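You operate a simulated robot arm through the tools that you are given. There is no shell and no other tool. Be economical: measure what you need, move in short steps, check, and stop when the job is done.

Carry out the task below with a simulated two-armed robot. There is one attempt and no reset: what you move stays moved.

JOB
Shelve the stray ingot and set the three Mix tallies to the shelf's count.
Fine: the middle shelf, one tally for each mark; the top slider and the other ingots stay.

The check looks at the end state, three seconds after you hand in, the way a careful person would. Anything else that was tipped, shoved, dropped, spilled or broken makes it a failure.

ROBOT AND FRAMES
Two 7-joint arms with two-finger parallel grippers on one trunk, on a base that drives. Base frame: it is fixed to the floor where the robot stands at the start and does not move with it; the origin is under the middle of the robot, x ahead of it, y to its left, z up. Lengths are in m, angles in degrees, forces in N, time in s.
The left shoulder is at the start at [-0.109, 0.119, 0.729], the right one opposite. With the tool pointing down near the work surface each hand reaches from about 0.1 to 0.5 m from the robot's upright axis, wherever it stands, measured 20 degrees to its own side. Places, roughly: bottom tally slider [0.5, 0.9, 1.3]; middle shelf of the stock rack [0.7, 0.8, 0.9]; second tally slider [0.5, 0.9, 1.4]; small ingot [0.75, 1, 1]; third tally slider [0.5, 0.8, 1.4]. Payload 3.43 kg a hand.
The TCP of each hand is the grasp point between the finger pads, 0.03 m short of the fingertips. In the tool frame z runs along the fingers and y along their closing line. The gripper opens to 0.094 m. The fingers are 0.028 m wide and 0.01 m thick; the gripper's body (0.05 by 0.096 m) begins 0.055 m behind the TCP.
Orientation is that of the tool frame in the base frame, as a unit quaternion [x, y, z, w]. With the fingers straight down and closing along the base's y, the tool's x points along the base's -x, its y along +y and its z along -z.

CONTROLS
- The arms move only by the tool play_rows. It takes "left_rows", "right_rows" or both (then of equal length, played together; a hand with none holds still); each is a list of rows, each a list of 7 numbers: the shift along the base's x, y, z in m, then the turn, a rotation vector about the base's x, y, z in degrees, then the gripper command, from -1 (shut) to 1 (fully open), values between in proportion. In form: [[dx, dy, dz, rx, ry, rz, jaw], ...]. A call has 1 to 12 rows; each row shifts and turns the commanded pose from where the row before left it. Rows are played at 5 a second. More than 0.05 m and 8.6 degrees between two rows, or a gripper value outside its range, and nothing of the call is played. A pose out of reach is approached as far as the arm can. The call stops where the force on the tool passes 90 N (or 10 N more than at its start, if that is more) or the arm is blocked; 0.2 s more then pass. The fingers move at their own pace (about 0.153 m/s each) and stop on an object; they squeeze with about 26 N. The grip force told is the motor's: it shows also when the fingers shut on nothing. Time passes only in rows, and 0.2 s behind the last, so rows that do not move let the fingers close. The reply holds the time, the measured pose of the TCP, the force on the tool along the base axes, the opening and the grip force, in the units named above and with some noise, with the torque about the TCP (base axes, N m) and any sound that the robot's microphone picked up.
- Cameras (640 x 400 px; columns grow to the right, rows downward): "scene" is now at [0.0528, 0.0348, 1.4649]; the picture's right is [0.37, -0.93, 0.00], its down [-0.49, -0.20, -0.85] and it looks along [0.79, 0.32, -0.53] (base axes); focal length 254 px, centre (320, 200). "left" rides on the left gripper at [0.076, -0.014, -0.102] in its tool frame; the picture's right is [0.18, 0.98, 0.00], its down [-0.75, 0.14, -0.64] and it looks along [-0.63, 0.12, 0.77] (tool axes); focal length 243 px, centre (320, 200). "right" rides on the right gripper at [0.076, 0.014, -0.102] in its tool frame; the picture's right is [-0.18, 0.98, 0.00], its down [-0.75, -0.14, -0.64] and it looks along [-0.63, -0.12, 0.77] (tool axes); focal length 243 px, centre (320, 200). There is no depth. A picture from a camera that has moved, and an enlarged one, comes with that camera's place and axes in the base frame and with its lens. The place of the scene camera against the robot may be out by one fixed shift of up to 0.012 m in any direction.
- camera(camera): a new picture of that camera. No time passes.
- move_column(by): slides the trunk up (or, below 0, down) by that many m; the arms and the scene camera ride with it, the base frame stays. It gives what a move gives, with no picture.
- drive_base(legs): drives the robot by 1 to 6 legs, each [ahead, left, turn to the left] in m, m and degrees, along the robot's own axes; the way and the turn of a leg run together, so that a leg with both is an arc; at most 1.5 m and 180 degrees a leg. The arms and the cameras ride along, it lands a little off, and it stops where it bumps. It gives what a move gives.
- pan_tilt(pan, tilt): turns the head with the scene camera to pan (to the left, within 143 degrees either way) and tilt (down, from -29 to 69), counted from straight ahead of the robot. It gives what a move gives.
- enlarge(camera, box): a new picture of the part [left, top, right, bottom] of that camera's present view, enlarged. No time passes.
- sign_off(): hands the job in; it is judged then, once.

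Go step by step. Nothing tells you exact positions but the pictures and the camera data: compare them with the known pose of the tool, close in by small moves and look again before you grip or let go. The budget is 120 turns and 108 pictures, counting those below and the enlarged ones. Unless the task says otherwise, let go and move clear before handing in, and close with one line.

The tools are called after ">>>" as a command line: name --argument value ..., lists and objects as JSON in quotes. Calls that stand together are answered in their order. play_rows: Moves the arms, as the interface text tells. Its arguments: {"type":"object","properties":{"left_rows":{"type":"array"},"right_rows":{"type":"array"}},"required":[]} The other tools are called the same way: move_column (by) slides the trunk up or down; drive_base (legs) drives the base; pan_tilt (pan, tilt) turns the head that bears the scene camera; camera (camera) takes a picture; enlarge (camera, box) takes an enlarged picture of a part of a camera's view; sign_off () hands the job in.

At the start:

```text
t: 0.0
left_tool_pos: [0.2936, 0.3749, 1.0003]
left_tcp_rot: [0.0, 1.0, 0.0, 0.0]
left_ft_force: [1.0, -0.1, 0.2]
left_moment: [-0.03, 0.0, -0.02]
left_width: 0.0937
left_gripper_force: 0.1
right_tool_pos: [0.2948, 0.0349, 1.0004]
right_tcp_rot: [0.0, 1.0, 0.0, 0.0]
right_ft_force: [-0.6, 1.4, -0.3]
right_moment: [-0.02, -0.03, -0.02]
right_width: 0.094
right_gripper_force: 0.0
trunk travel left (down, up): [-0.15, 0.185]
robot x, y, heading: [0.0031, 0.0028, 0.1]
head pan, tilt: [21.9, 32.2]
```

scene: 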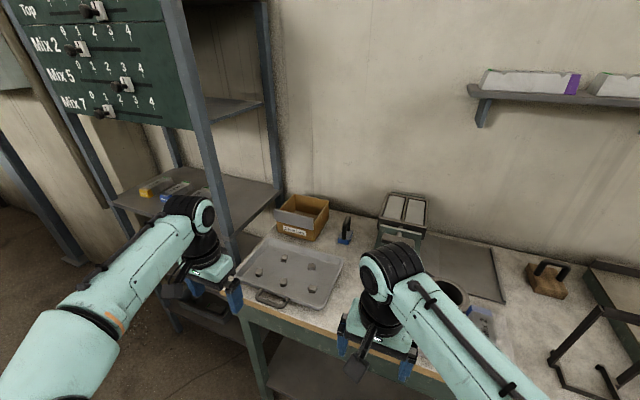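
right: 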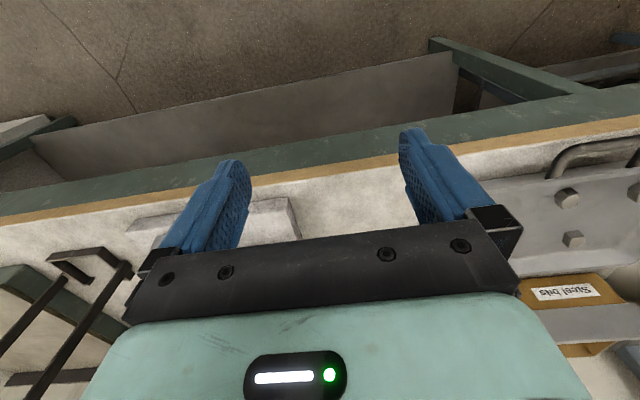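
left: 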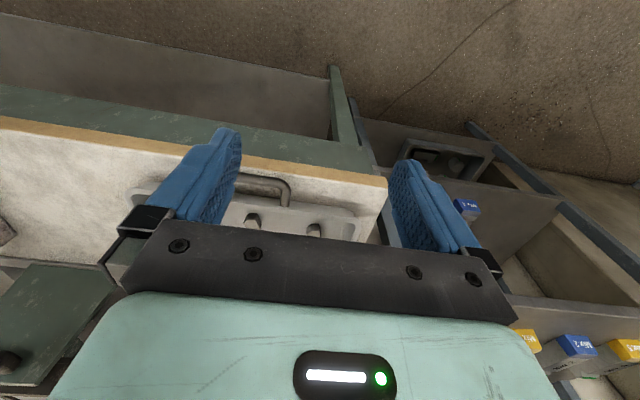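

I see a stock rack with a tally board (Top, Mix 2, Mix 5, Mix 7) on the left and a workbench on the right. I turn the head toward the rack to look closer.

>>> pan_tilt --pan 50 --tilt 25

>>> camera --camera "scene"

>>> enlarge --camera "scene" --box '[200, 200, 440, 350]'

```text
t: 0.9
left_tool_pos: [0.2949, 0.3751, 0.9993]
left_tcp_rot: [0.0, 1.0, -0.001, -0.001]
left_ft_force: [-0.6, 0.4, -0.2]
left_moment: [0.03, 0.01, 0.04]
left_width: 0.0939
left_gripper_force: 0.0
right_tool_pos: [0.2963, 0.0342, 0.9996]
right_tcp_rot: [0.0, 1.0, 0.0, 0.0]
right_ft_force: [-0.4, -0.1, 0.1]
right_moment: [0.01, 0.01, -0.03]
right_width: 0.0939
right_gripper_force: 0.0
trunk travel left (down, up): [-0.15, 0.185]
robot x, y, heading: [0.0009, 0.001, 0.1]
head pan, tilt: [50.0, 25.0]
```

```text
104 pictures are left
camera scene: at [0.0291, 0.0718, 1.4763], right [0.77, -0.64, 0.0], down [-0.27, -0.32, -0.91], along [0.58, 0.69, -0.42], focal length 254 px, centre (320, 200)
```

scene: 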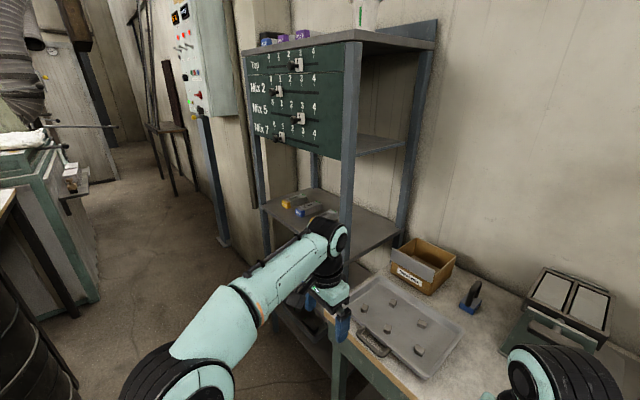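

```text
2.67 times, centred on (320, 275) of scene
camera zoom: at [0.0291, 0.0718, 1.4763], right [0.77, -0.64, 0.0], down [-0.27, -0.32, -0.91], along [0.58, 0.69, -0.42], focal length 679 px, centre (320, 0)
```

zoom: 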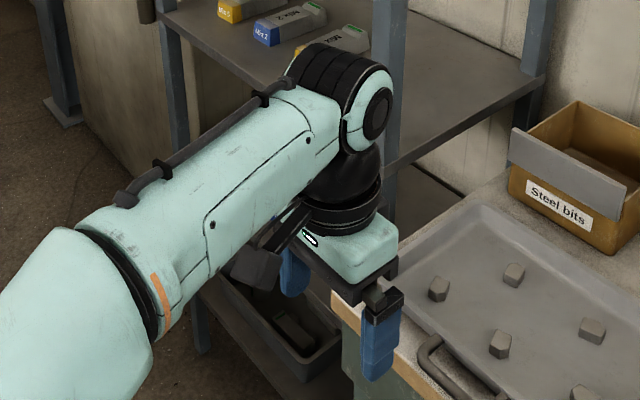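

The middle shelf holds several labelled ingots; I need closer views of the board, the shelf and the surroundings to find the stray one.

>>> enlarge --camera "scene" --box '[230, 30, 390, 150]'

>>> enlarge --camera "scene" --box '[250, 170, 410, 270]'

>>> pan_tilt --pan -10 --tilt 25

>>> camera --camera "scene"

```text
3.33 times, centred on (310, 90) of scene
camera zoom: at [0.0291, 0.0718, 1.4763], right [0.77, -0.64, 0.0], down [-0.27, -0.32, -0.91], along [0.58, 0.69, -0.42], focal length 848 px, centre (353, 567)
```

zoom: 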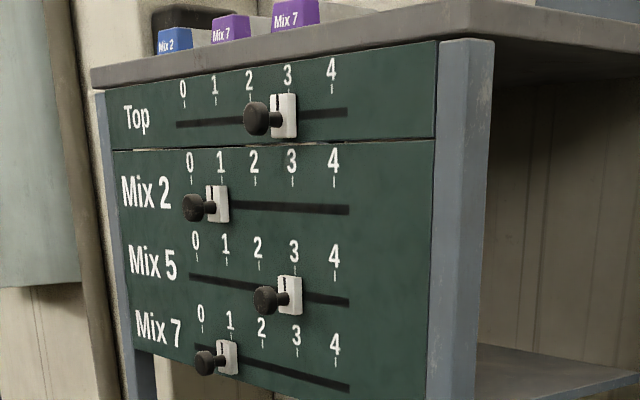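

```text
4.00 times, centred on (330, 220) of scene
camera zoom: at [0.0291, 0.0718, 1.4763], right [0.77, -0.64, 0.0], down [-0.27, -0.32, -0.91], along [0.58, 0.69, -0.42], focal length 1018 px, centre (280, 120)
```

zoom: 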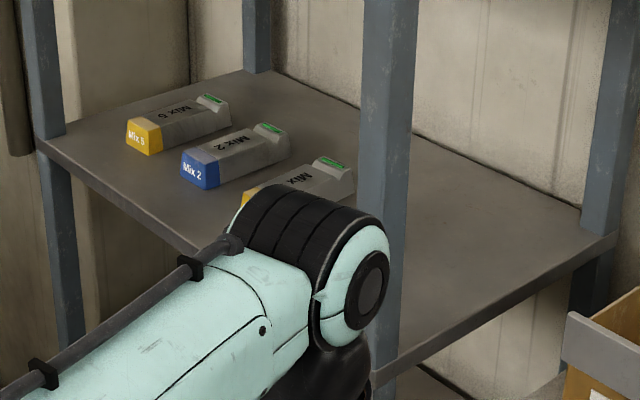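

```text
t: 2.2
left_tool_pos: [0.2943, 0.3732, 1.0001]
left_tcp_rot: [0.001, 1.0, 0.0, -0.001]
left_ft_force: [0.0, -0.3, 0.8]
left_moment: [0.01, 0.03, 0.03]
left_width: 0.094
left_gripper_force: 0.1
right_tool_pos: [0.295, 0.0346, 1.0004]
right_tcp_rot: [0.0, 1.0, 0.0, 0.0]
right_ft_force: [-0.2, 0.4, -0.2]
right_moment: [-0.04, -0.01, 0.0]
right_width: 0.0941
right_gripper_force: 0.0
trunk travel left (down, up): [-0.15, 0.185]
robot x, y, heading: [-0.0004, -0.0012, -0.1]
head pan, tilt: [-10.0, 25.0]
```

```text
100 pictures are left
camera scene: at [0.0605, -0.0146, 1.4763], right [-0.17, -0.98, 0.0], down [-0.42, 0.07, -0.91], along [0.89, -0.16, -0.42], focal length 254 px, centre (320, 200)
```

scene: 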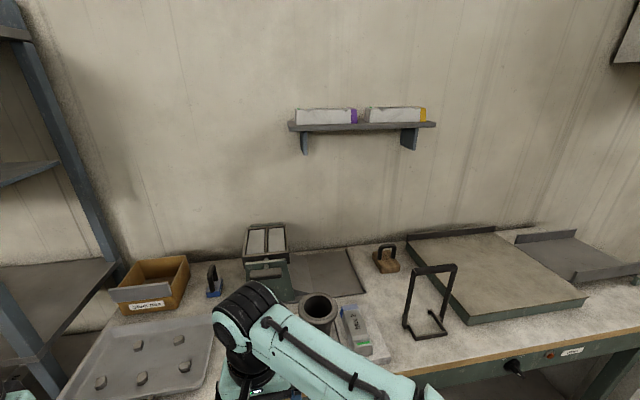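

A grey ingot with a green tag lies on the bench, half behind the right arm. I zoom in on it and look around at other places.

>>> enlarge --camera "scene" --box '[300, 280, 460, 380]'

>>> enlarge --camera "scene" --box '[280, 90, 440, 190]'

>>> camera --camera "right"

```text
4.00 times, centred on (380, 330) of scene
camera zoom: at [0.0605, -0.0146, 1.4763], right [-0.17, -0.98, 0.0], down [-0.42, 0.07, -0.91], along [0.89, -0.16, -0.42], focal length 1018 px, centre (80, -320)
```

zoom: 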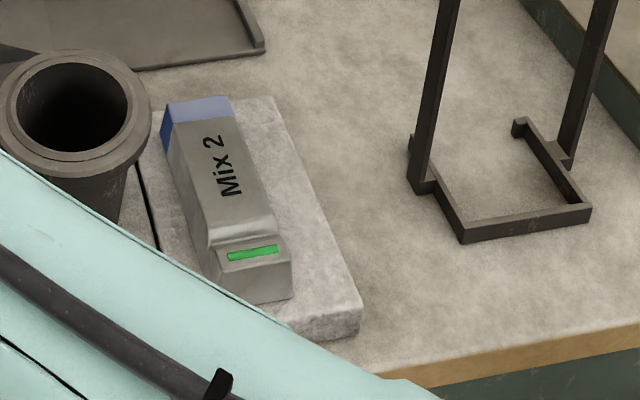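

```text
4.00 times, centred on (360, 140) of scene
camera zoom: at [0.0605, -0.0146, 1.4763], right [-0.17, -0.98, 0.0], down [-0.42, 0.07, -0.91], along [0.89, -0.16, -0.42], focal length 1018 px, centre (160, 440)
```

zoom: 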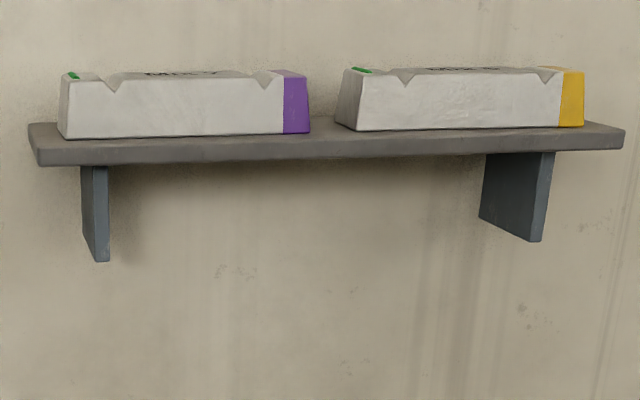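

```text
97 pictures are left
camera right: at [0.2195, 0.0496, 1.1018], right [0.18, 0.98, 0.0], down [0.75, -0.14, 0.64], along [0.63, -0.12, -0.77], focal length 243 px, centre (320, 200)
```

right: 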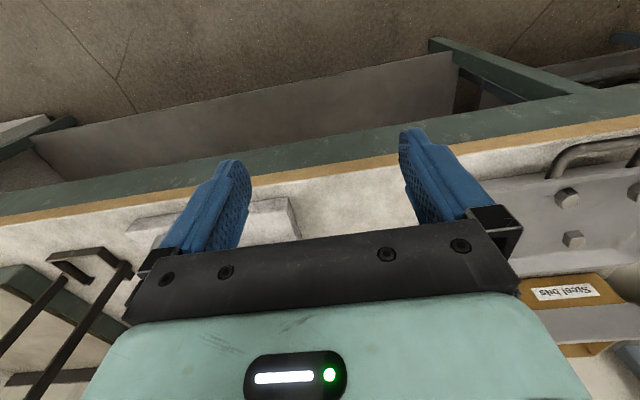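

The stray is the Mix 2 ingot lying on a slab on the bench, about (0.47, -0.18, 0.9), long axis nearly along x. I bring the right hand above and behind it for a close view.

>>> play_rows --right_rows '[[0, -0.03, 0.04, 0, 0, 0, 1], [0, -0.05, 0.04, 0, 0, 0, 1], [0, -0.05, 0.04, 0, 0, 0, 1], [0.0, -0.05, 0, 0, 0, 0, 1], [0.02, -0.03, 0, 0, 0, 0, 1], [0, 0, 0, 0, 0, 0, 1]]'

>>> camera --camera "right"

>>> pan_tilt --pan -15 --tilt 50

>>> camera --camera "scene"

```text
refused: row 2 steps farther than a row can; nothing moved
```

```text
96 pictures are left
camera right: at [0.2195, 0.0496, 1.1018], right [0.18, 0.98, 0.0], down [0.75, -0.14, 0.64], along [0.63, -0.12, -0.77], focal length 243 px, centre (320, 200)
```

right: 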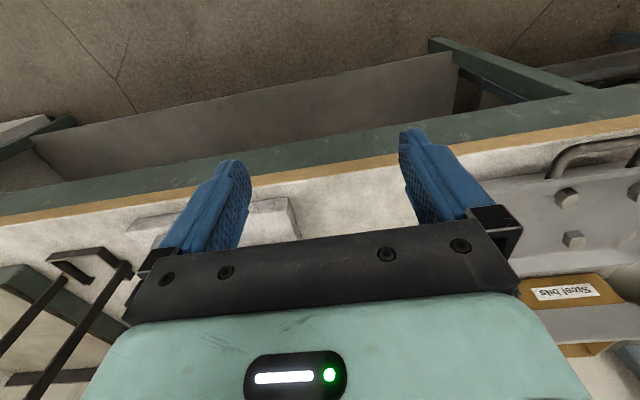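

```text
t: 3.1
left_tool_pos: [0.294, 0.3752, 0.9998]
left_tcp_rot: [0.001, 1.0, 0.0, 0.0]
left_ft_force: [-0.2, 0.2, 0.6]
left_moment: [-0.01, 0.02, 0.01]
left_width: 0.0938
left_gripper_force: 0.1
right_tool_pos: [0.2951, 0.0358, 0.9995]
right_tcp_rot: [0.0, 1.0, 0.0, 0.0]
right_ft_force: [-0.2, -0.3, 0.0]
right_moment: [0.0, -0.01, -0.02]
right_width: 0.094
right_gripper_force: 0.1
trunk travel left (down, up): [-0.15, 0.185]
robot x, y, heading: [0.0028, -0.0023, -0.0]
head pan, tilt: [-15.0, 50.0]
```

```text
95 pictures are left
camera scene: at [0.0442, -0.0186, 1.4388], right [-0.26, -0.97, 0.0], down [-0.74, 0.2, -0.64], along [0.62, -0.17, -0.77], focal length 254 px, centre (320, 200)
```

scene: 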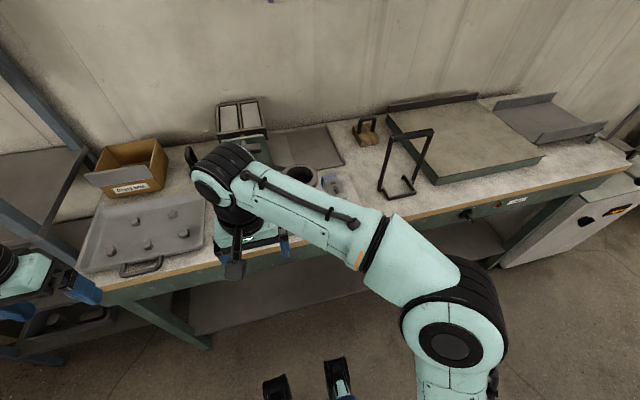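

Total step length is limited to 0.05 m per row. I redo the same approach with shorter steps.

>>> play_rows --right_rows '[[0, 0, 0.045, 0, 0, 0, 1], [0, 0, 0.045, 0, 0, 0, 1], [0, -0.035, 0.03, 0, 0, 0, 1], [0, -0.045, 0, 0, 0, 0, 1], [0, -0.045, 0, 0, 0, 0, 1], [0, -0.045, 0, 0, 0, 0, 1], [0.02, -0.04, 0, 0, 0, 0, 1], [0, 0, 0, 0, 0, 0, 1]]'

>>> camera --camera "right"

>>> enlarge --camera "scene" --box '[200, 120, 440, 270]'

```text
t: 4.9
left_tool_pos: [0.2931, 0.375, 0.9996]
left_tcp_rot: [0.0, 1.0, 0.0, 0.0]
left_ft_force: [-0.5, -0.4, -0.1]
left_moment: [-0.01, 0.02, 0.03]
left_width: 0.0938
left_gripper_force: 0.1
right_tool_pos: [0.3012, -0.1798, 1.1187]
right_tcp_rot: [0.0, 1.0, 0.0, -0.001]
right_ft_force: [-0.9, 0.7, -0.2]
right_moment: [-0.01, 0.0, 0.01]
right_width: 0.094
right_gripper_force: 0.0
right hand out of reach, approached as far as the arm can: row 3
trunk travel left (down, up): [-0.15, 0.185]
robot x, y, heading: [-0.0001, -0.0026, -0.3]
head pan, tilt: [-15.0, 50.0]
```

```text
94 pictures are left
camera right: at [0.2252, -0.1642, 1.2201], right [0.18, 0.98, 0.0], down [0.75, -0.14, 0.64], along [0.63, -0.12, -0.77], focal length 243 px, centre (320, 200)
```

right: 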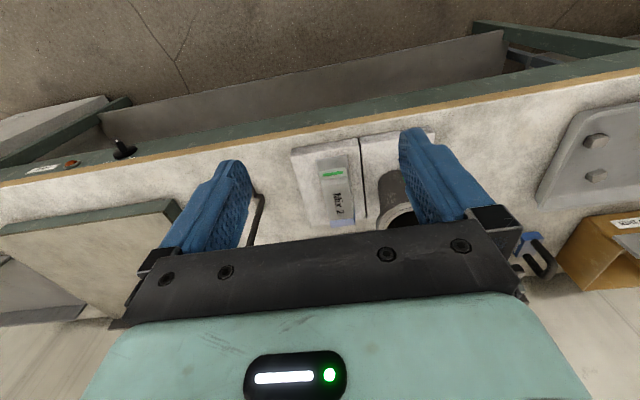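

```text
2.67 times, centred on (320, 195) of scene
camera zoom: at [0.0438, -0.0185, 1.4388], right [-0.26, -0.97, 0.0], down [-0.74, 0.2, -0.64], along [0.62, -0.17, -0.77], focal length 679 px, centre (320, 213)
```

zoom: 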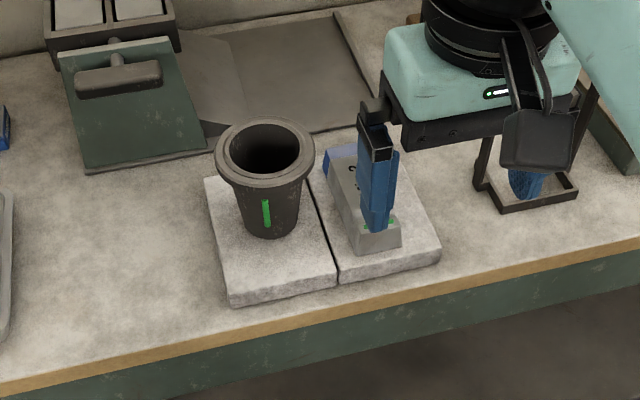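

The ingot's top centre is near (0.475, -0.18, 0.93), at the edge of reach, so I drive ahead a little and look again.

>>> drive_base --legs '[[0.08, 0, 0]]'

>>> play_rows --right_rows '[[0, 0, -0.045, 0, 0, 0, 1], [-0.02, 0, -0.03, 0, 0, 0, 1], [0, 0, 0, 0, 0, 0, 1]]'

>>> camera --camera "right"

```text
t: 6.0
left_tool_pos: [0.3729, 0.3753, 0.9988]
left_tcp_rot: [-0.001, 1.0, 0.0, 0.001]
left_ft_force: [0.3, 0.8, -0.3]
left_moment: [-0.01, 0.01, 0.02]
left_width: 0.0941
left_gripper_force: 0.0
right_tool_pos: [0.3816, -0.1783, 1.1191]
right_tcp_rot: [-0.001, 1.0, 0.0, 0.001]
right_ft_force: [-0.3, 0.0, 0.2]
right_moment: [-0.03, 0.0, 0.01]
right_width: 0.0942
right_gripper_force: 0.1
trunk travel left (down, up): [-0.15, 0.185]
robot x, y, heading: [0.0792, 0.0011, 0.4]
head pan, tilt: [-15.0, 50.0]
```

```text
t: 6.8
left_tool_pos: [0.3726, 0.3744, 0.9988]
left_tcp_rot: [0.0, 1.0, -0.001, -0.001]
left_ft_force: [-0.2, 0.7, -0.1]
left_moment: [-0.01, -0.01, 0.01]
left_width: 0.0942
left_gripper_force: 0.1
right_tool_pos: [0.3602, -0.1766, 1.042]
right_tcp_rot: [-0.001, 1.0, 0.0, 0.001]
right_ft_force: [-0.7, 0.4, 0.2]
right_moment: [0.0, 0.0, 0.01]
right_width: 0.094
right_gripper_force: 0.2
trunk travel left (down, up): [-0.15, 0.185]
robot x, y, heading: [0.079, 0.0023, -0.1]
head pan, tilt: [-15.0, 50.0]
```

```text
92 pictures are left
camera right: at [0.2848, -0.163, 1.1441], right [0.18, 0.98, 0.0], down [0.75, -0.14, 0.64], along [0.63, -0.12, -0.77], focal length 243 px, centre (320, 200)
```

right: 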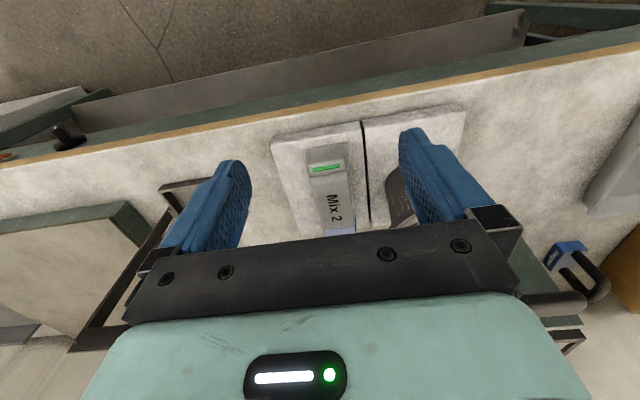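

The tag sits at (0.419, -0.183, 0.93) and the axis runs along x, so the ingot centre is about x = 0.468. I pitch the hand 40° and narrow the jaw to clear the crucible next to it.

>>> play_rows --right_rows '[[0, 0, 0, 0, -8, 0, 0.4], [0, 0, 0, 0, -8, 0, 0.4], [0, 0, 0, 0, -8, 0, 0.4], [0, -0.004, 0, 0, -8, 0, 0.4], [0, -0.004, 0, 0, -8, 0, 0.4], [0.035, 0, 0, 0, 0, 0, 0.4], [0.035, 0, 0, 0, 0, 0, 0.4], [0.035, 0, -0.02, 0, 0, 0, 0.4], [0, 0, 0, 0, 0, 0, 0.4]]'

>>> camera --camera "right"

>>> enlarge --camera "scene" --box '[200, 120, 440, 270]'

```text
t: 8.8
left_tool_pos: [0.3725, 0.3747, 0.9999]
left_tcp_rot: [-0.002, 1.0, 0.0, 0.0]
left_ft_force: [-0.4, 0.2, -0.3]
left_moment: [0.02, 0.01, 0.01]
left_width: 0.094
left_gripper_force: 0.0
right_tool_pos: [0.4654, -0.1867, 1.0238]
right_tcp_rot: [0.0, 0.94, 0.0, 0.342]
right_ft_force: [-0.8, -0.3, 0.1]
right_moment: [0.01, -0.03, -0.03]
right_width: 0.0658
right_gripper_force: 0.1
trunk travel left (down, up): [-0.15, 0.185]
robot x, y, heading: [0.0781, -0.0003, -0.0]
head pan, tilt: [-15.0, 50.0]
```

```text
91 pictures are left
camera right: at [0.341, -0.172, 1.0517], right [0.14, 0.98, 0.12], down [0.16, -0.14, 0.98], along [0.98, -0.12, -0.18], focal length 243 px, centre (320, 200)
```

right: 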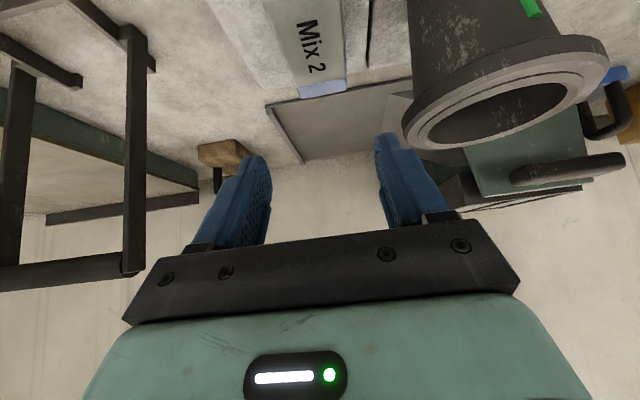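

```text
2.67 times, centred on (320, 195) of scene
camera zoom: at [0.1226, -0.0186, 1.4388], right [-0.26, -0.97, 0.0], down [-0.74, 0.2, -0.64], along [0.62, -0.17, -0.77], focal length 679 px, centre (320, 213)
```

zoom: 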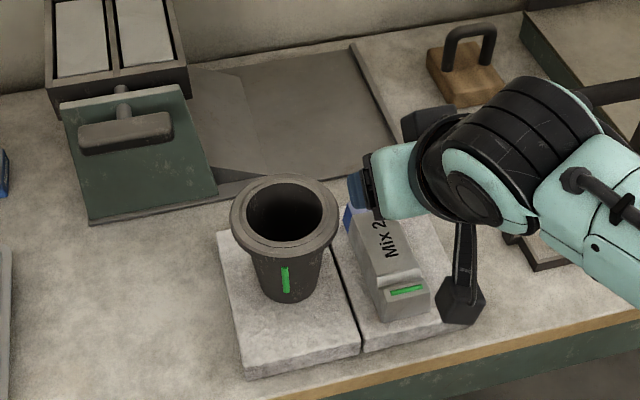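

The hand is above the ingot, aligned; the crucible rim has about 2 cm clearance. I descend in steps.

>>> play_rows --right_rows '[[0, 0.004, -0.025, 0, 0, 0, 0.4], [0, 0, -0.03, 0, 0, 0, 0.4], [0, 0, -0.02, 0, 0, 0, 0.4], [0, 0, 0, 0, 0, 0, 0.4]]'

>>> camera --camera "right"

>>> enlarge --camera "scene" --box '[200, 120, 440, 270]'

```text
t: 9.8
left_tool_pos: [0.3728, 0.3755, 0.9994]
left_tcp_rot: [-0.001, 1.0, 0.0, -0.001]
left_ft_force: [0.3, -0.4, 0.7]
left_moment: [-0.01, 0.01, 0.0]
left_width: 0.0939
left_gripper_force: 0.0
right_tool_pos: [0.4652, -0.1829, 0.9478]
right_tcp_rot: [0.0, 0.94, -0.001, 0.341]
right_ft_force: [0.3, 0.6, 0.3]
right_moment: [0.0, 0.01, 0.02]
right_width: 0.0657
right_gripper_force: 0.0
trunk travel left (down, up): [-0.15, 0.185]
robot x, y, heading: [0.0807, 0.0004, 0.0]
head pan, tilt: [-15.0, 50.0]
```

```text
89 pictures are left
camera right: at [0.3409, -0.1678, 0.9762], right [0.14, 0.98, 0.12], down [0.16, -0.14, 0.98], along [0.98, -0.12, -0.18], focal length 243 px, centre (320, 200)
```

right: 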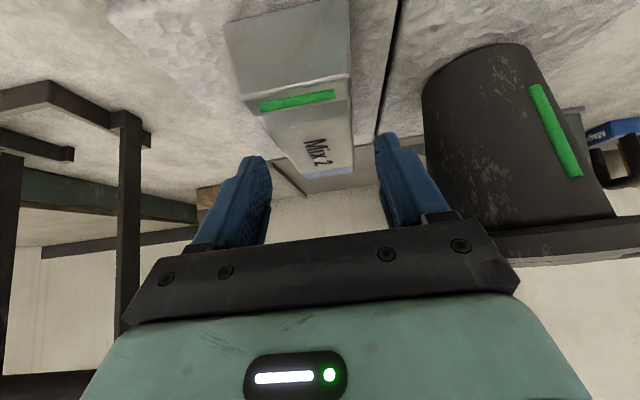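

```text
2.67 times, centred on (320, 195) of scene
camera zoom: at [0.1232, -0.0185, 1.4388], right [-0.26, -0.97, 0.0], down [-0.74, 0.2, -0.64], along [0.62, -0.17, -0.77], focal length 679 px, centre (320, 213)
```

zoom: 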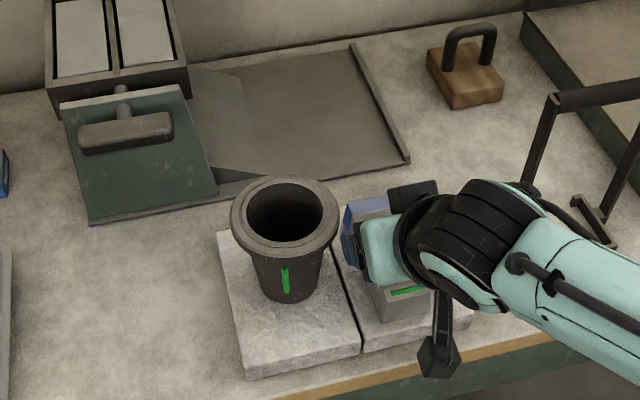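

I go down slowly, watching the force, to put the fingertips near the slab.

>>> play_rows --right_rows '[[0, 0, -0.012, 0, 0, 0, 0.4], [0, 0, -0.006, 0, 0, 0, 0.4], [0, 0, 0, 0, 0, 0, 0.4]]'

>>> camera --camera "right"

```text
t: 10.6
left_tool_pos: [0.3717, 0.3755, 0.9991]
left_tcp_rot: [0.0, 1.0, 0.0, -0.001]
left_ft_force: [0.0, 0.5, 0.2]
left_moment: [-0.01, 0.0, 0.02]
left_width: 0.094
left_gripper_force: 0.0
right_tool_pos: [0.4663, -0.1829, 0.9298]
right_tcp_rot: [-0.001, 0.94, 0.0, 0.342]
right_ft_force: [0.7, 0.7, -0.1]
right_moment: [0.0, -0.01, -0.02]
right_width: 0.0658
right_gripper_force: 0.1
trunk travel left (down, up): [-0.15, 0.185]
robot x, y, heading: [0.0787, 0.0006, 0.5]
head pan, tilt: [-15.0, 50.0]
```

```text
87 pictures are left
camera right: at [0.3418, -0.1676, 0.9586], right [0.14, 0.98, 0.12], down [0.16, -0.14, 0.98], along [0.98, -0.12, -0.18], focal length 243 px, centre (320, 200)
```

right: 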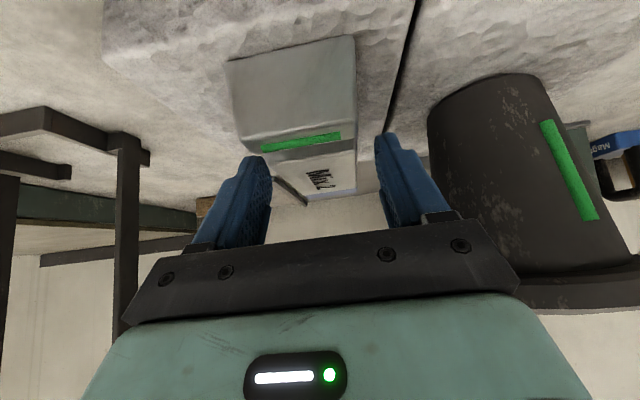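

Slab top computes to about 0.88 and ingot top 0.93; I go down 12 mm more and close the jaw.

>>> play_rows --right_rows '[[0, 0, -0.006, 0, 0, 0, 0.4], [0, 0, -0.006, 0, 0, 0, 0.4], [0, 0, 0, 0, 0, 0, 0.2], [0, 0, 0, 0, 0, 0, -0.2], [0, 0, 0, 0, 0, 0, -1], [0, 0, 0, 0, 0, 0, -1], [0, 0, 0, 0, 0, 0, -1]]'

>>> camera --camera "right"

```text
t: 12.2
left_tool_pos: [0.3715, 0.3738, 1.001]
left_tcp_rot: [-0.001, 1.0, 0.0, 0.0]
left_ft_force: [0.0, 0.4, -0.3]
left_moment: [-0.02, -0.02, 0.0]
left_width: 0.0936
left_gripper_force: 0.1
right_tool_pos: [0.465, -0.1819, 0.9211]
right_tcp_rot: [0.0, 0.939, 0.0, 0.344]
right_ft_force: [-0.2, 0.3, 22.6]
right_moment: [0.31, -0.15, 0.25]
right_width: 0.0492
right_gripper_force: 26.3
trunk travel left (down, up): [-0.15, 0.185]
robot x, y, heading: [0.0793, -0.0015, 0.1]
head pan, tilt: [-15.0, 50.0]
```

```text
86 pictures are left
camera right: at [0.3413, -0.1678, 0.9485], right [0.14, 0.98, 0.12], down [0.16, -0.14, 0.98], along [0.98, -0.12, -0.18], focal length 243 px, centre (320, 200)
```

right: 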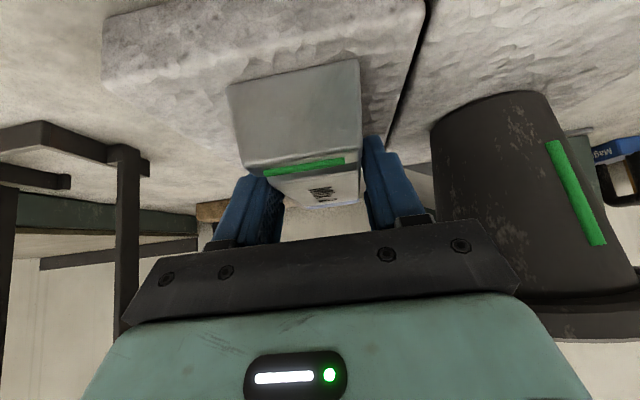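

Gripped at 49 mm width; the tips touch the slab lightly. I lift straight up.

>>> play_rows --right_rows '[[0, 0, 0.01, 0, 0, 0, -1], [0, 0, 0.02, 0, 0, 0, -1], [0, 0, 0.03, 0, 0, 0, -1], [0, 0, 0.04, 0, 0, 0, -1], [0, 0, 0, 0, 0, 0, -1]]'

>>> camera --camera "right"

```text
t: 13.4
left_tool_pos: [0.3737, 0.3748, 1.0009]
left_tcp_rot: [-0.001, 1.0, 0.0, 0.0]
left_ft_force: [0.1, 0.9, 0.2]
left_moment: [0.02, 0.06, 0.03]
left_width: 0.0939
left_gripper_force: 0.0
right_tool_pos: [0.4637, -0.1815, 1.0187]
right_tcp_rot: [0.0, 0.94, -0.001, 0.341]
right_ft_force: [0.0, -0.9, -4.7]
right_moment: [-0.01, 0.03, -0.01]
right_width: 0.0491
right_gripper_force: 26.0
trunk travel left (down, up): [-0.15, 0.185]
robot x, y, heading: [0.0785, -0.0004, -0.2]
head pan, tilt: [-15.0, 50.0]
```

```text
85 pictures are left
camera right: at [0.3401, -0.1685, 1.0475], right [0.14, 0.98, 0.12], down [0.17, -0.14, 0.98], along [0.98, -0.12, -0.18], focal length 243 px, centre (320, 200)
```

right: 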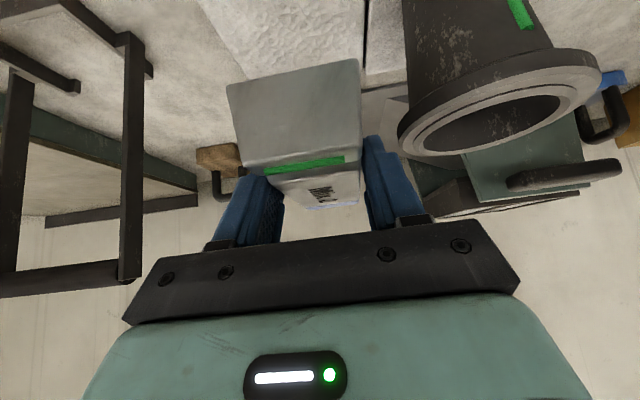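

Held firmly, weight about 0.5 kg and balanced. The rack faces the robot (front plane x≈0.53, y≈0.54–1.16, middle shelf z≈0.9), so I raise the ingot, back off, and shift left to view the shelf.

>>> play_rows --right_rows '[[0, 0, 0.03, 0, 0, 0, -1], [-0.02, 0, 0.03, 0, 0, 0, -1], [-0.04, 0, 0.02, 0, 0, 0, -1], [0, 0, 0, 0, 0, 0, -1]]'

>>> drive_base --legs '[[-0.28, 0, 0]]'

>>> pan_tilt --pan 75 --tilt 30

>>> camera --camera "scene"

```text
t: 14.4
left_tool_pos: [0.3718, 0.3748, 0.9999]
left_tcp_rot: [-0.001, 1.0, 0.0, 0.0]
left_ft_force: [0.0, 0.2, 0.3]
left_moment: [-0.01, 0.03, 0.0]
left_width: 0.0938
left_gripper_force: 0.1
right_tool_pos: [0.407, -0.1836, 1.0994]
right_tcp_rot: [0.0, 0.94, -0.001, 0.341]
right_ft_force: [0.0, 0.0, -4.5]
right_moment: [0.0, 0.1, 0.0]
right_width: 0.0494
right_gripper_force: 26.3
trunk travel left (down, up): [-0.15, 0.185]
robot x, y, heading: [0.0801, 0.0033, 0.3]
head pan, tilt: [-15.0, 50.0]
```

```text
t: 16.3
left_tool_pos: [0.0985, 0.3738, 1.0004]
left_tcp_rot: [0.002, 1.0, 0.0, 0.0]
left_ft_force: [0.3, -0.3, 0.6]
left_moment: [0.04, -0.02, 0.01]
left_width: 0.094
left_gripper_force: 0.1
right_tool_pos: [0.1299, -0.1857, 1.0993]
right_tcp_rot: [0.001, 0.94, -0.001, 0.341]
right_ft_force: [-0.4, 0.5, -5.0]
right_moment: [0.02, 0.04, 0.0]
right_width: 0.0495
right_gripper_force: 26.2
trunk travel left (down, up): [-0.15, 0.185]
robot x, y, heading: [-0.1953, -0.0011, -0.1]
head pan, tilt: [-15.0, 50.0]
```

```text
t: 18.0
left_tool_pos: [0.1001, 0.3732, 0.999]
left_tcp_rot: [0.002, 1.0, 0.0, -0.001]
left_ft_force: [0.3, 0.5, 0.9]
left_moment: [0.01, 0.0, 0.03]
left_width: 0.0939
left_gripper_force: 0.0
right_tool_pos: [0.1315, -0.1836, 1.0996]
right_tcp_rot: [0.0, 0.94, -0.001, 0.342]
right_ft_force: [-0.1, 0.3, -4.5]
right_moment: [0.0, 0.09, 0.02]
right_width: 0.0494
right_gripper_force: 26.1
trunk travel left (down, up): [-0.15, 0.185]
robot x, y, heading: [-0.1963, -0.0017, -0.1]
head pan, tilt: [75.0, 30.0]
```

```text
84 pictures are left
camera scene: at [-0.2012, 0.0888, 1.4683], right [0.96, -0.26, 0.0], down [-0.13, -0.48, -0.87], along [0.23, 0.84, -0.5], focal length 254 px, centre (320, 200)
```

scene: 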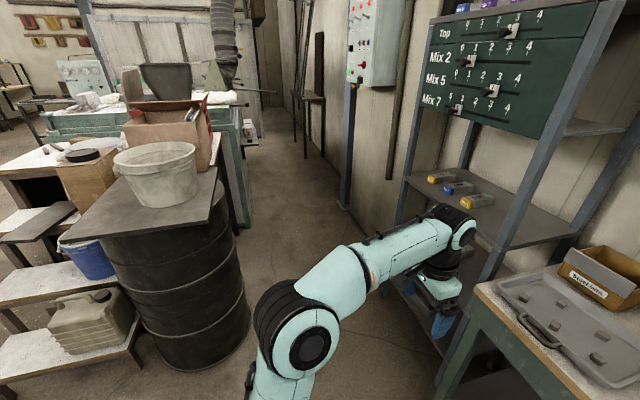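

A barrel stands at x < -0.38, so there's a clear lane in front of the rack. I drive diagonally to about (0.0, 0.82).

>>> drive_base --legs '[[0, 0.4, 0], [0.18, 0.42, 0]]'

>>> pan_tilt --pan 5 --tilt 30

>>> camera --camera "scene"

>>> camera --camera "right"

>>> camera --camera "left"

```text
t: 25.9
left_tool_pos: [0.2799, 1.2003, 1.0006]
left_tcp_rot: [0.0, 1.0, 0.0, 0.0]
left_ft_force: [0.4, 0.5, 0.0]
left_moment: [0.0, 0.04, -0.01]
left_width: 0.0941
left_gripper_force: 0.0
right_tool_pos: [0.3149, 0.6415, 1.0993]
right_tcp_rot: [0.0, 0.94, 0.0, 0.342]
right_ft_force: [0.4, 0.5, -4.1]
right_moment: [0.02, 0.09, 0.01]
right_width: 0.0493
right_gripper_force: 26.5
trunk travel left (down, up): [-0.15, 0.185]
robot x, y, heading: [-0.0083, 0.8256, 0.1]
head pan, tilt: [75.0, 30.0]
```

```text
t: 27.3
left_tool_pos: [0.2813, 1.2013, 1.0007]
left_tcp_rot: [-0.001, 1.0, 0.0, 0.0]
left_ft_force: [0.7, -0.8, -1.0]
left_moment: [0.02, 0.0, 0.01]
left_width: 0.0941
left_gripper_force: 0.2
right_tool_pos: [0.3138, 0.6414, 1.0995]
right_tcp_rot: [0.0, 0.94, 0.0, 0.342]
right_ft_force: [-1.0, 0.3, -5.4]
right_moment: [-0.02, 0.1, -0.02]
right_width: 0.0492
right_gripper_force: 26.1
trunk travel left (down, up): [-0.15, 0.185]
robot x, y, heading: [-0.0145, 0.8261, 0.0]
head pan, tilt: [5.0, 30.0]
```

```text
83 pictures are left
camera scene: at [0.0476, 0.8344, 1.4683], right [0.09, -1.0, 0.0], down [-0.5, -0.04, -0.87], along [0.86, 0.08, -0.5], focal length 254 px, centre (320, 200)
```

scene: 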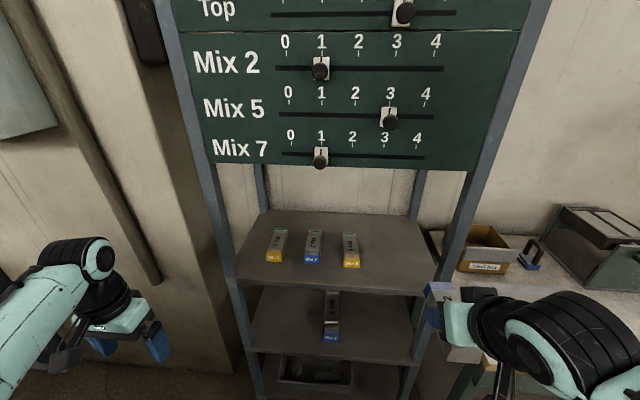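

```text
82 pictures are left
camera right: at [0.1906, 0.6568, 1.1282], right [0.14, 0.98, 0.12], down [0.17, -0.14, 0.98], along [0.98, -0.12, -0.18], focal length 243 px, centre (320, 200)
```

right: 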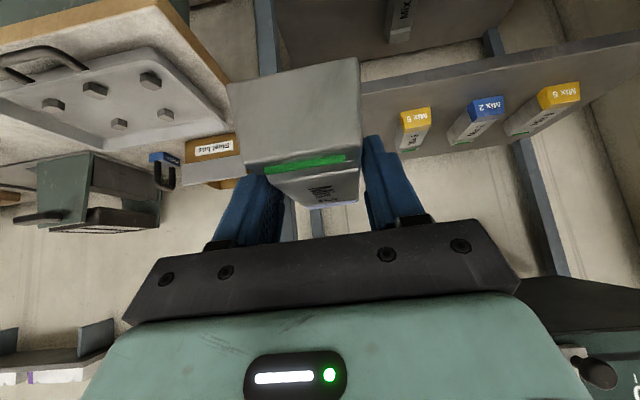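

```text
81 pictures are left
camera left: at [0.2049, 1.1869, 1.1032], right [-0.19, 0.98, 0.0], down [0.75, 0.14, 0.64], along [0.63, 0.12, -0.77], focal length 243 px, centre (320, 200)
```

left: 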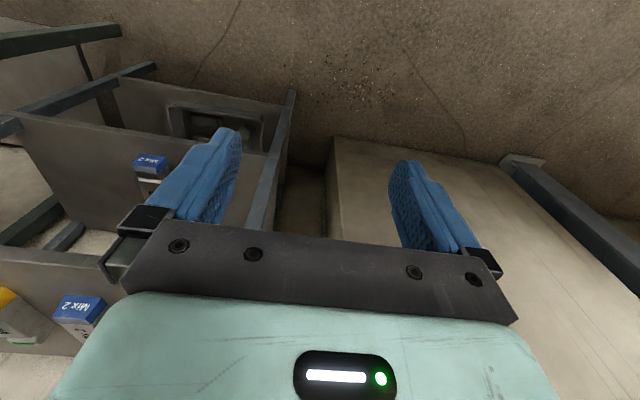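

Three ingots stand on the middle shelf, with another on the lower shelf. I zoom in to read the marks, and check for hidden ones.

>>> enlarge --camera "scene" --box '[250, 210, 410, 310]'

>>> enlarge --camera "right" --box '[360, 60, 600, 210]'

>>> enlarge --camera "scene" --box '[230, 270, 430, 395]'

```text
4.00 times, centred on (330, 260) of scene
camera zoom: at [0.0476, 0.8344, 1.4683], right [0.09, -1.0, 0.0], down [-0.5, -0.04, -0.87], along [0.86, 0.08, -0.5], focal length 1018 px, centre (280, -40)
```

zoom: 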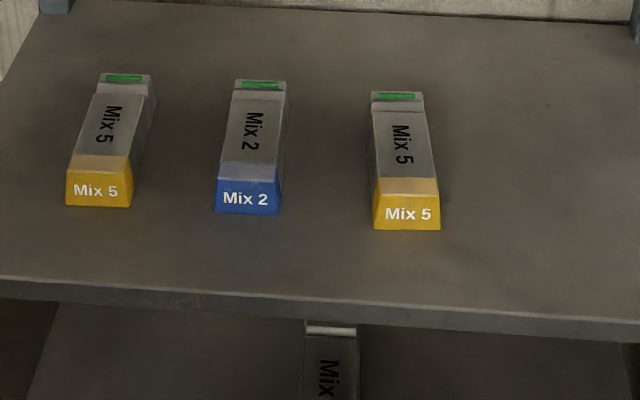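

```text
2.67 times, centred on (480, 135) of right
camera zoom: at [0.1906, 0.6568, 1.1282], right [0.14, 0.98, 0.12], down [0.17, -0.14, 0.98], along [0.98, -0.12, -0.18], focal length 647 px, centre (-107, 373)
```

zoom: 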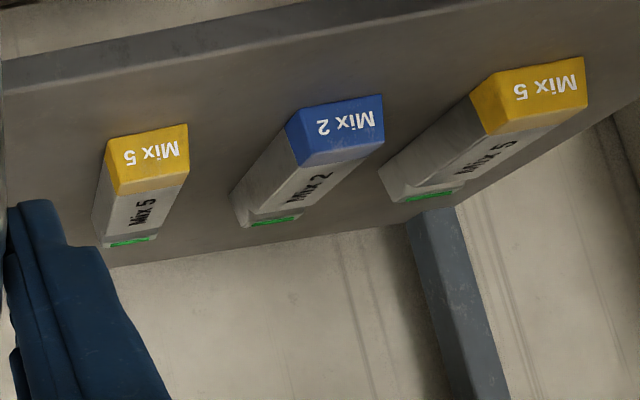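

```text
3.20 times, centred on (330, 332) of scene
camera zoom: at [0.0476, 0.8344, 1.4683], right [0.09, -1.0, 0.0], down [-0.5, -0.04, -0.87], along [0.86, 0.08, -0.5], focal length 814 px, centre (288, -224)
```

zoom: 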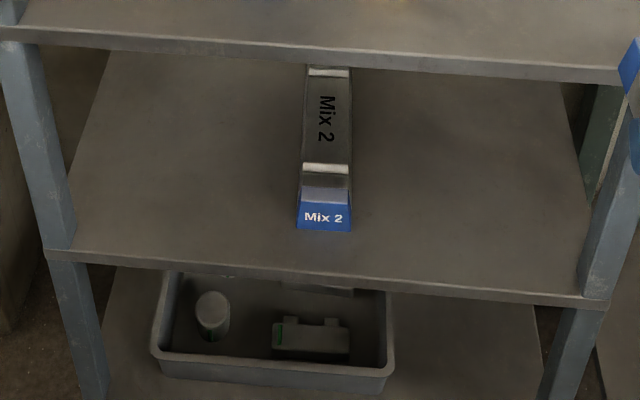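

Middle shelf: two Mix 5, one Mix 2; with the stray it becomes Mix 2 = 2, Mix 5 = 2, Mix 7 = 0. The free slot is at about (0.67, 0.68) beside the right post, so I check how the right forearm lies relative to the hand.

>>> pan_tilt --pan -35 --tilt 45

>>> camera --camera "scene"

```text
t: 28.4
left_tool_pos: [0.2815, 1.1997, 0.9999]
left_tcp_rot: [-0.001, 1.0, 0.0, 0.001]
left_ft_force: [0.1, -0.2, 0.0]
left_moment: [-0.01, 0.01, -0.02]
left_width: 0.0938
left_gripper_force: 0.1
right_tool_pos: [0.3153, 0.6427, 1.099]
right_tcp_rot: [-0.001, 0.94, 0.0, 0.342]
right_ft_force: [0.3, -0.2, -4.8]
right_moment: [0.0, 0.1, -0.01]
right_width: 0.0493
right_gripper_force: 26.0
trunk travel left (down, up): [-0.15, 0.185]
robot x, y, heading: [-0.0144, 0.8237, -0.0]
head pan, tilt: [-35.0, 45.0]
```

```text
77 pictures are left
camera scene: at [0.0243, 0.7798, 1.4457], right [-0.57, -0.82, 0.0], down [-0.58, 0.4, -0.71], along [0.58, -0.4, -0.71], focal length 254 px, centre (320, 200)
```

scene: 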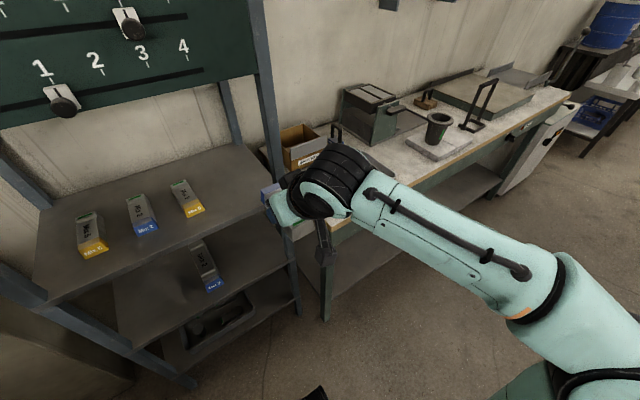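

The right forearm comes in from back-right, so I'll stand further left (robot y≈0.95) to keep it clear of the rack's right post. First I tuck the left hand back, then drive.

>>> play_rows --left_rows '[[-0.04, -0.02, 0, 0, 0, 0, 1], [-0.04, -0.02, 0, 0, 0, 0, 1], [-0.04, -0.02, 0, 0, 0, 0, 1], [-0.04, -0.02, 0, 0, 0, 0, 1], [-0.02, 0, 0, 0, 0, 0, 1], [0, 0, 0, 0, 0, 0, 1]]'

>>> drive_base --legs '[[0, 0.126, 0], [0.14, 0, 0]]'

>>> pan_tilt --pan -20 --tilt 35

>>> camera --camera "scene"

```text
t: 29.8
left_tool_pos: [0.1014, 1.1191, 0.9978]
left_tcp_rot: [-0.001, 1.0, -0.001, 0.0]
left_ft_force: [1.1, -0.3, 0.3]
left_moment: [-0.01, -0.04, 0.0]
left_width: 0.0939
left_gripper_force: 0.0
right_tool_pos: [0.3136, 0.6415, 1.099]
right_tcp_rot: [-0.001, 0.94, 0.0, 0.342]
right_ft_force: [0.4, 0.6, -5.1]
right_moment: [-0.01, 0.1, 0.03]
right_width: 0.0491
right_gripper_force: 26.3
trunk travel left (down, up): [-0.15, 0.185]
robot x, y, heading: [-0.0113, 0.8261, -0.0]
head pan, tilt: [-35.0, 45.0]
```

```text
t: 32.5
left_tool_pos: [0.2403, 1.2473, 0.9981]
left_tcp_rot: [0.0, 1.0, 0.0, -0.001]
left_ft_force: [0.1, 0.3, 0.1]
left_moment: [0.0, 0.02, -0.01]
left_width: 0.0941
left_gripper_force: 0.1
right_tool_pos: [0.4529, 0.7693, 1.0989]
right_tcp_rot: [-0.002, 0.94, 0.0, 0.341]
right_ft_force: [0.9, -0.2, -4.2]
right_moment: [0.01, 0.09, -0.02]
right_width: 0.0491
right_gripper_force: 25.7
trunk travel left (down, up): [-0.15, 0.185]
robot x, y, heading: [0.1269, 0.9531, 0.3]
head pan, tilt: [-35.0, 45.0]
```

```text
t: 33.2
left_tool_pos: [0.2394, 1.2467, 0.9972]
left_tcp_rot: [-0.001, 1.0, 0.0, 0.0]
left_ft_force: [0.8, -0.8, -0.1]
left_moment: [0.01, -0.01, -0.02]
left_width: 0.0941
left_gripper_force: 0.1
right_tool_pos: [0.4519, 0.769, 1.0989]
right_tcp_rot: [-0.001, 0.94, -0.001, 0.341]
right_ft_force: [-0.4, 0.1, -5.1]
right_moment: [-0.02, 0.05, 0.02]
right_width: 0.0491
right_gripper_force: 25.6
trunk travel left (down, up): [-0.15, 0.185]
robot x, y, heading: [0.1268, 0.9528, 0.2]
head pan, tilt: [-20.0, 35.0]
```

```text
76 pictures are left
camera scene: at [0.1784, 0.9234, 1.4605], right [-0.34, -0.94, 0.0], down [-0.54, 0.2, -0.82], along [0.77, -0.28, -0.57], focal length 254 px, centre (320, 200)
```

scene: 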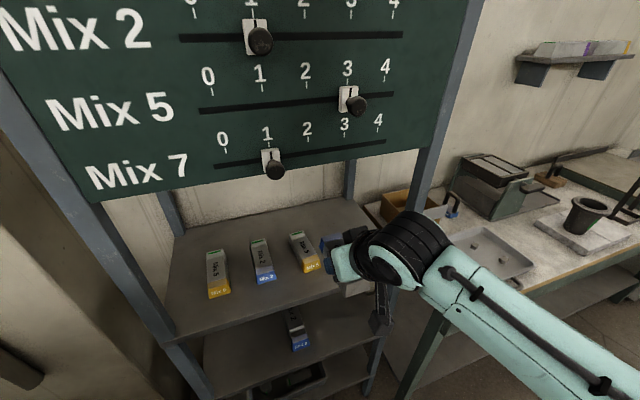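

The hand is ahead of the shelf. I move it right to y≈0.685 and lower to z≈0.98 before entry.

>>> play_rows --right_rows '[[0, -0.03, -0.03, 0, 0, 0, -1], [0, -0.03, -0.03, 0, 0, 0, -1], [0, -0.025, -0.03, 0, 0, 0, -1], [0, 0, -0.025, 0, 0, 0, -1], [0.03, 0, 0, 0, 0, 0, -1], [0, 0, 0, 0, 0, 0, -1]]'

>>> camera --camera "scene"

>>> camera --camera "right"

```text
t: 34.6
left_tool_pos: [0.2401, 1.2482, 0.9981]
left_tcp_rot: [-0.001, 1.0, 0.0, -0.001]
left_ft_force: [-0.9, 0.2, 0.2]
left_moment: [0.02, 0.03, 0.03]
left_width: 0.0941
left_gripper_force: 0.0
right_tool_pos: [0.4829, 0.6854, 0.9829]
right_tcp_rot: [-0.002, 0.94, 0.0, 0.342]
right_ft_force: [-0.1, -0.5, -4.9]
right_moment: [-0.01, 0.1, 0.01]
right_width: 0.0489
right_gripper_force: 25.8
trunk travel left (down, up): [-0.15, 0.185]
robot x, y, heading: [0.1268, 0.9475, -0.0]
head pan, tilt: [-20.0, 35.0]
```

```text
75 pictures are left
camera scene: at [0.1778, 0.9234, 1.4605], right [-0.34, -0.94, 0.0], down [-0.54, 0.2, -0.82], along [0.77, -0.28, -0.57], focal length 254 px, centre (320, 200)
```

scene: 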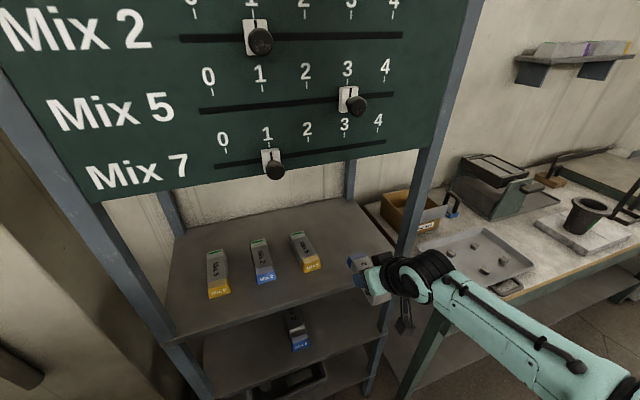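

```text
74 pictures are left
camera right: at [0.3592, 0.6992, 1.0117], right [0.14, 0.98, 0.12], down [0.17, -0.14, 0.98], along [0.98, -0.12, -0.18], focal length 243 px, centre (320, 200)
```

right: 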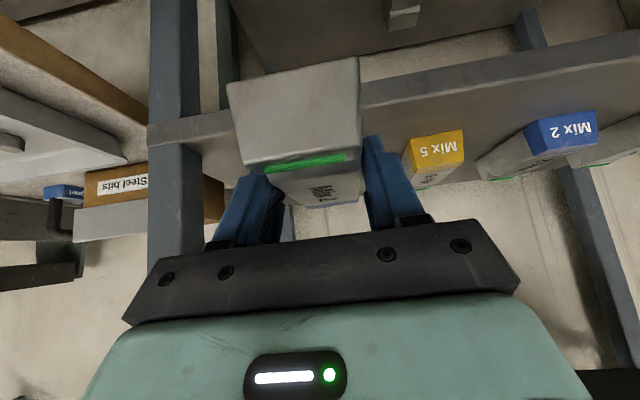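

The post's inner edge is at y≈0.575, leaving about 6 cm for the hand. I move forward in steps and check the forearm clearance.

>>> play_rows --right_rows '[[0.03, 0.005, 0, 0, 0, 0, -1], [0.03, 0, 0, 0, 0, 0, -1], [0.03, 0, 0, 0, 0, 0, -1], [0.02, 0, 0, 0, 0, 0, -1], [0, 0, 0, 0, 0, 0, -1]]'

>>> enlarge --camera "scene" --box '[260, 150, 580, 350]'

>>> camera --camera "right"

```text
t: 35.8
left_tool_pos: [0.2401, 1.2477, 0.9988]
left_tcp_rot: [-0.001, 1.0, 0.0, 0.001]
left_ft_force: [-0.5, 0.7, 0.2]
left_moment: [-0.02, -0.02, 0.0]
left_width: 0.0943
left_gripper_force: 0.1
right_tool_pos: [0.5916, 0.6885, 0.9827]
right_tcp_rot: [-0.001, 0.94, 0.0, 0.341]
right_ft_force: [-0.8, -0.4, -5.0]
right_moment: [0.02, 0.07, -0.01]
right_width: 0.0492
right_gripper_force: 25.8
trunk travel left (down, up): [-0.15, 0.185]
robot x, y, heading: [0.1257, 0.9516, -0.0]
head pan, tilt: [-20.0, 35.0]
```

```text
2.00 times, centred on (420, 250) of scene
camera zoom: at [0.1784, 0.9234, 1.4605], right [-0.34, -0.94, 0.0], down [-0.54, 0.2, -0.82], along [0.77, -0.28, -0.57], focal length 509 px, centre (120, 100)
```

zoom: 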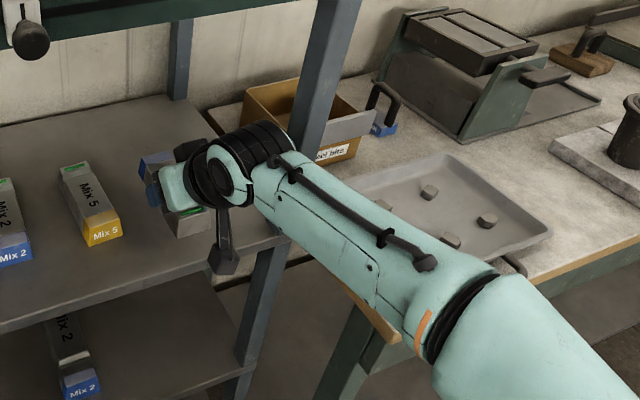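

```text
72 pictures are left
camera right: at [0.4677, 0.7048, 1.0121], right [0.14, 0.98, 0.12], down [0.17, -0.14, 0.98], along [0.98, -0.12, -0.18], focal length 243 px, centre (320, 200)
```

right: 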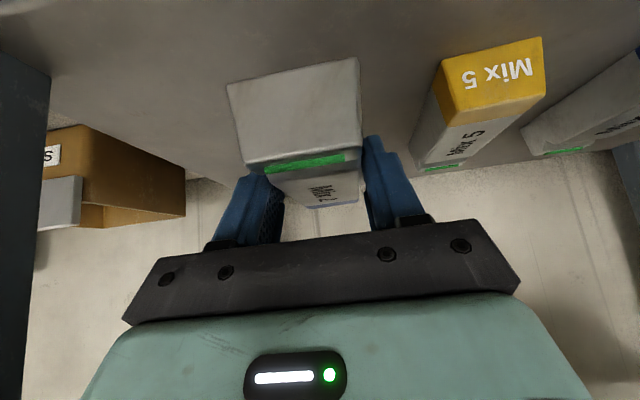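

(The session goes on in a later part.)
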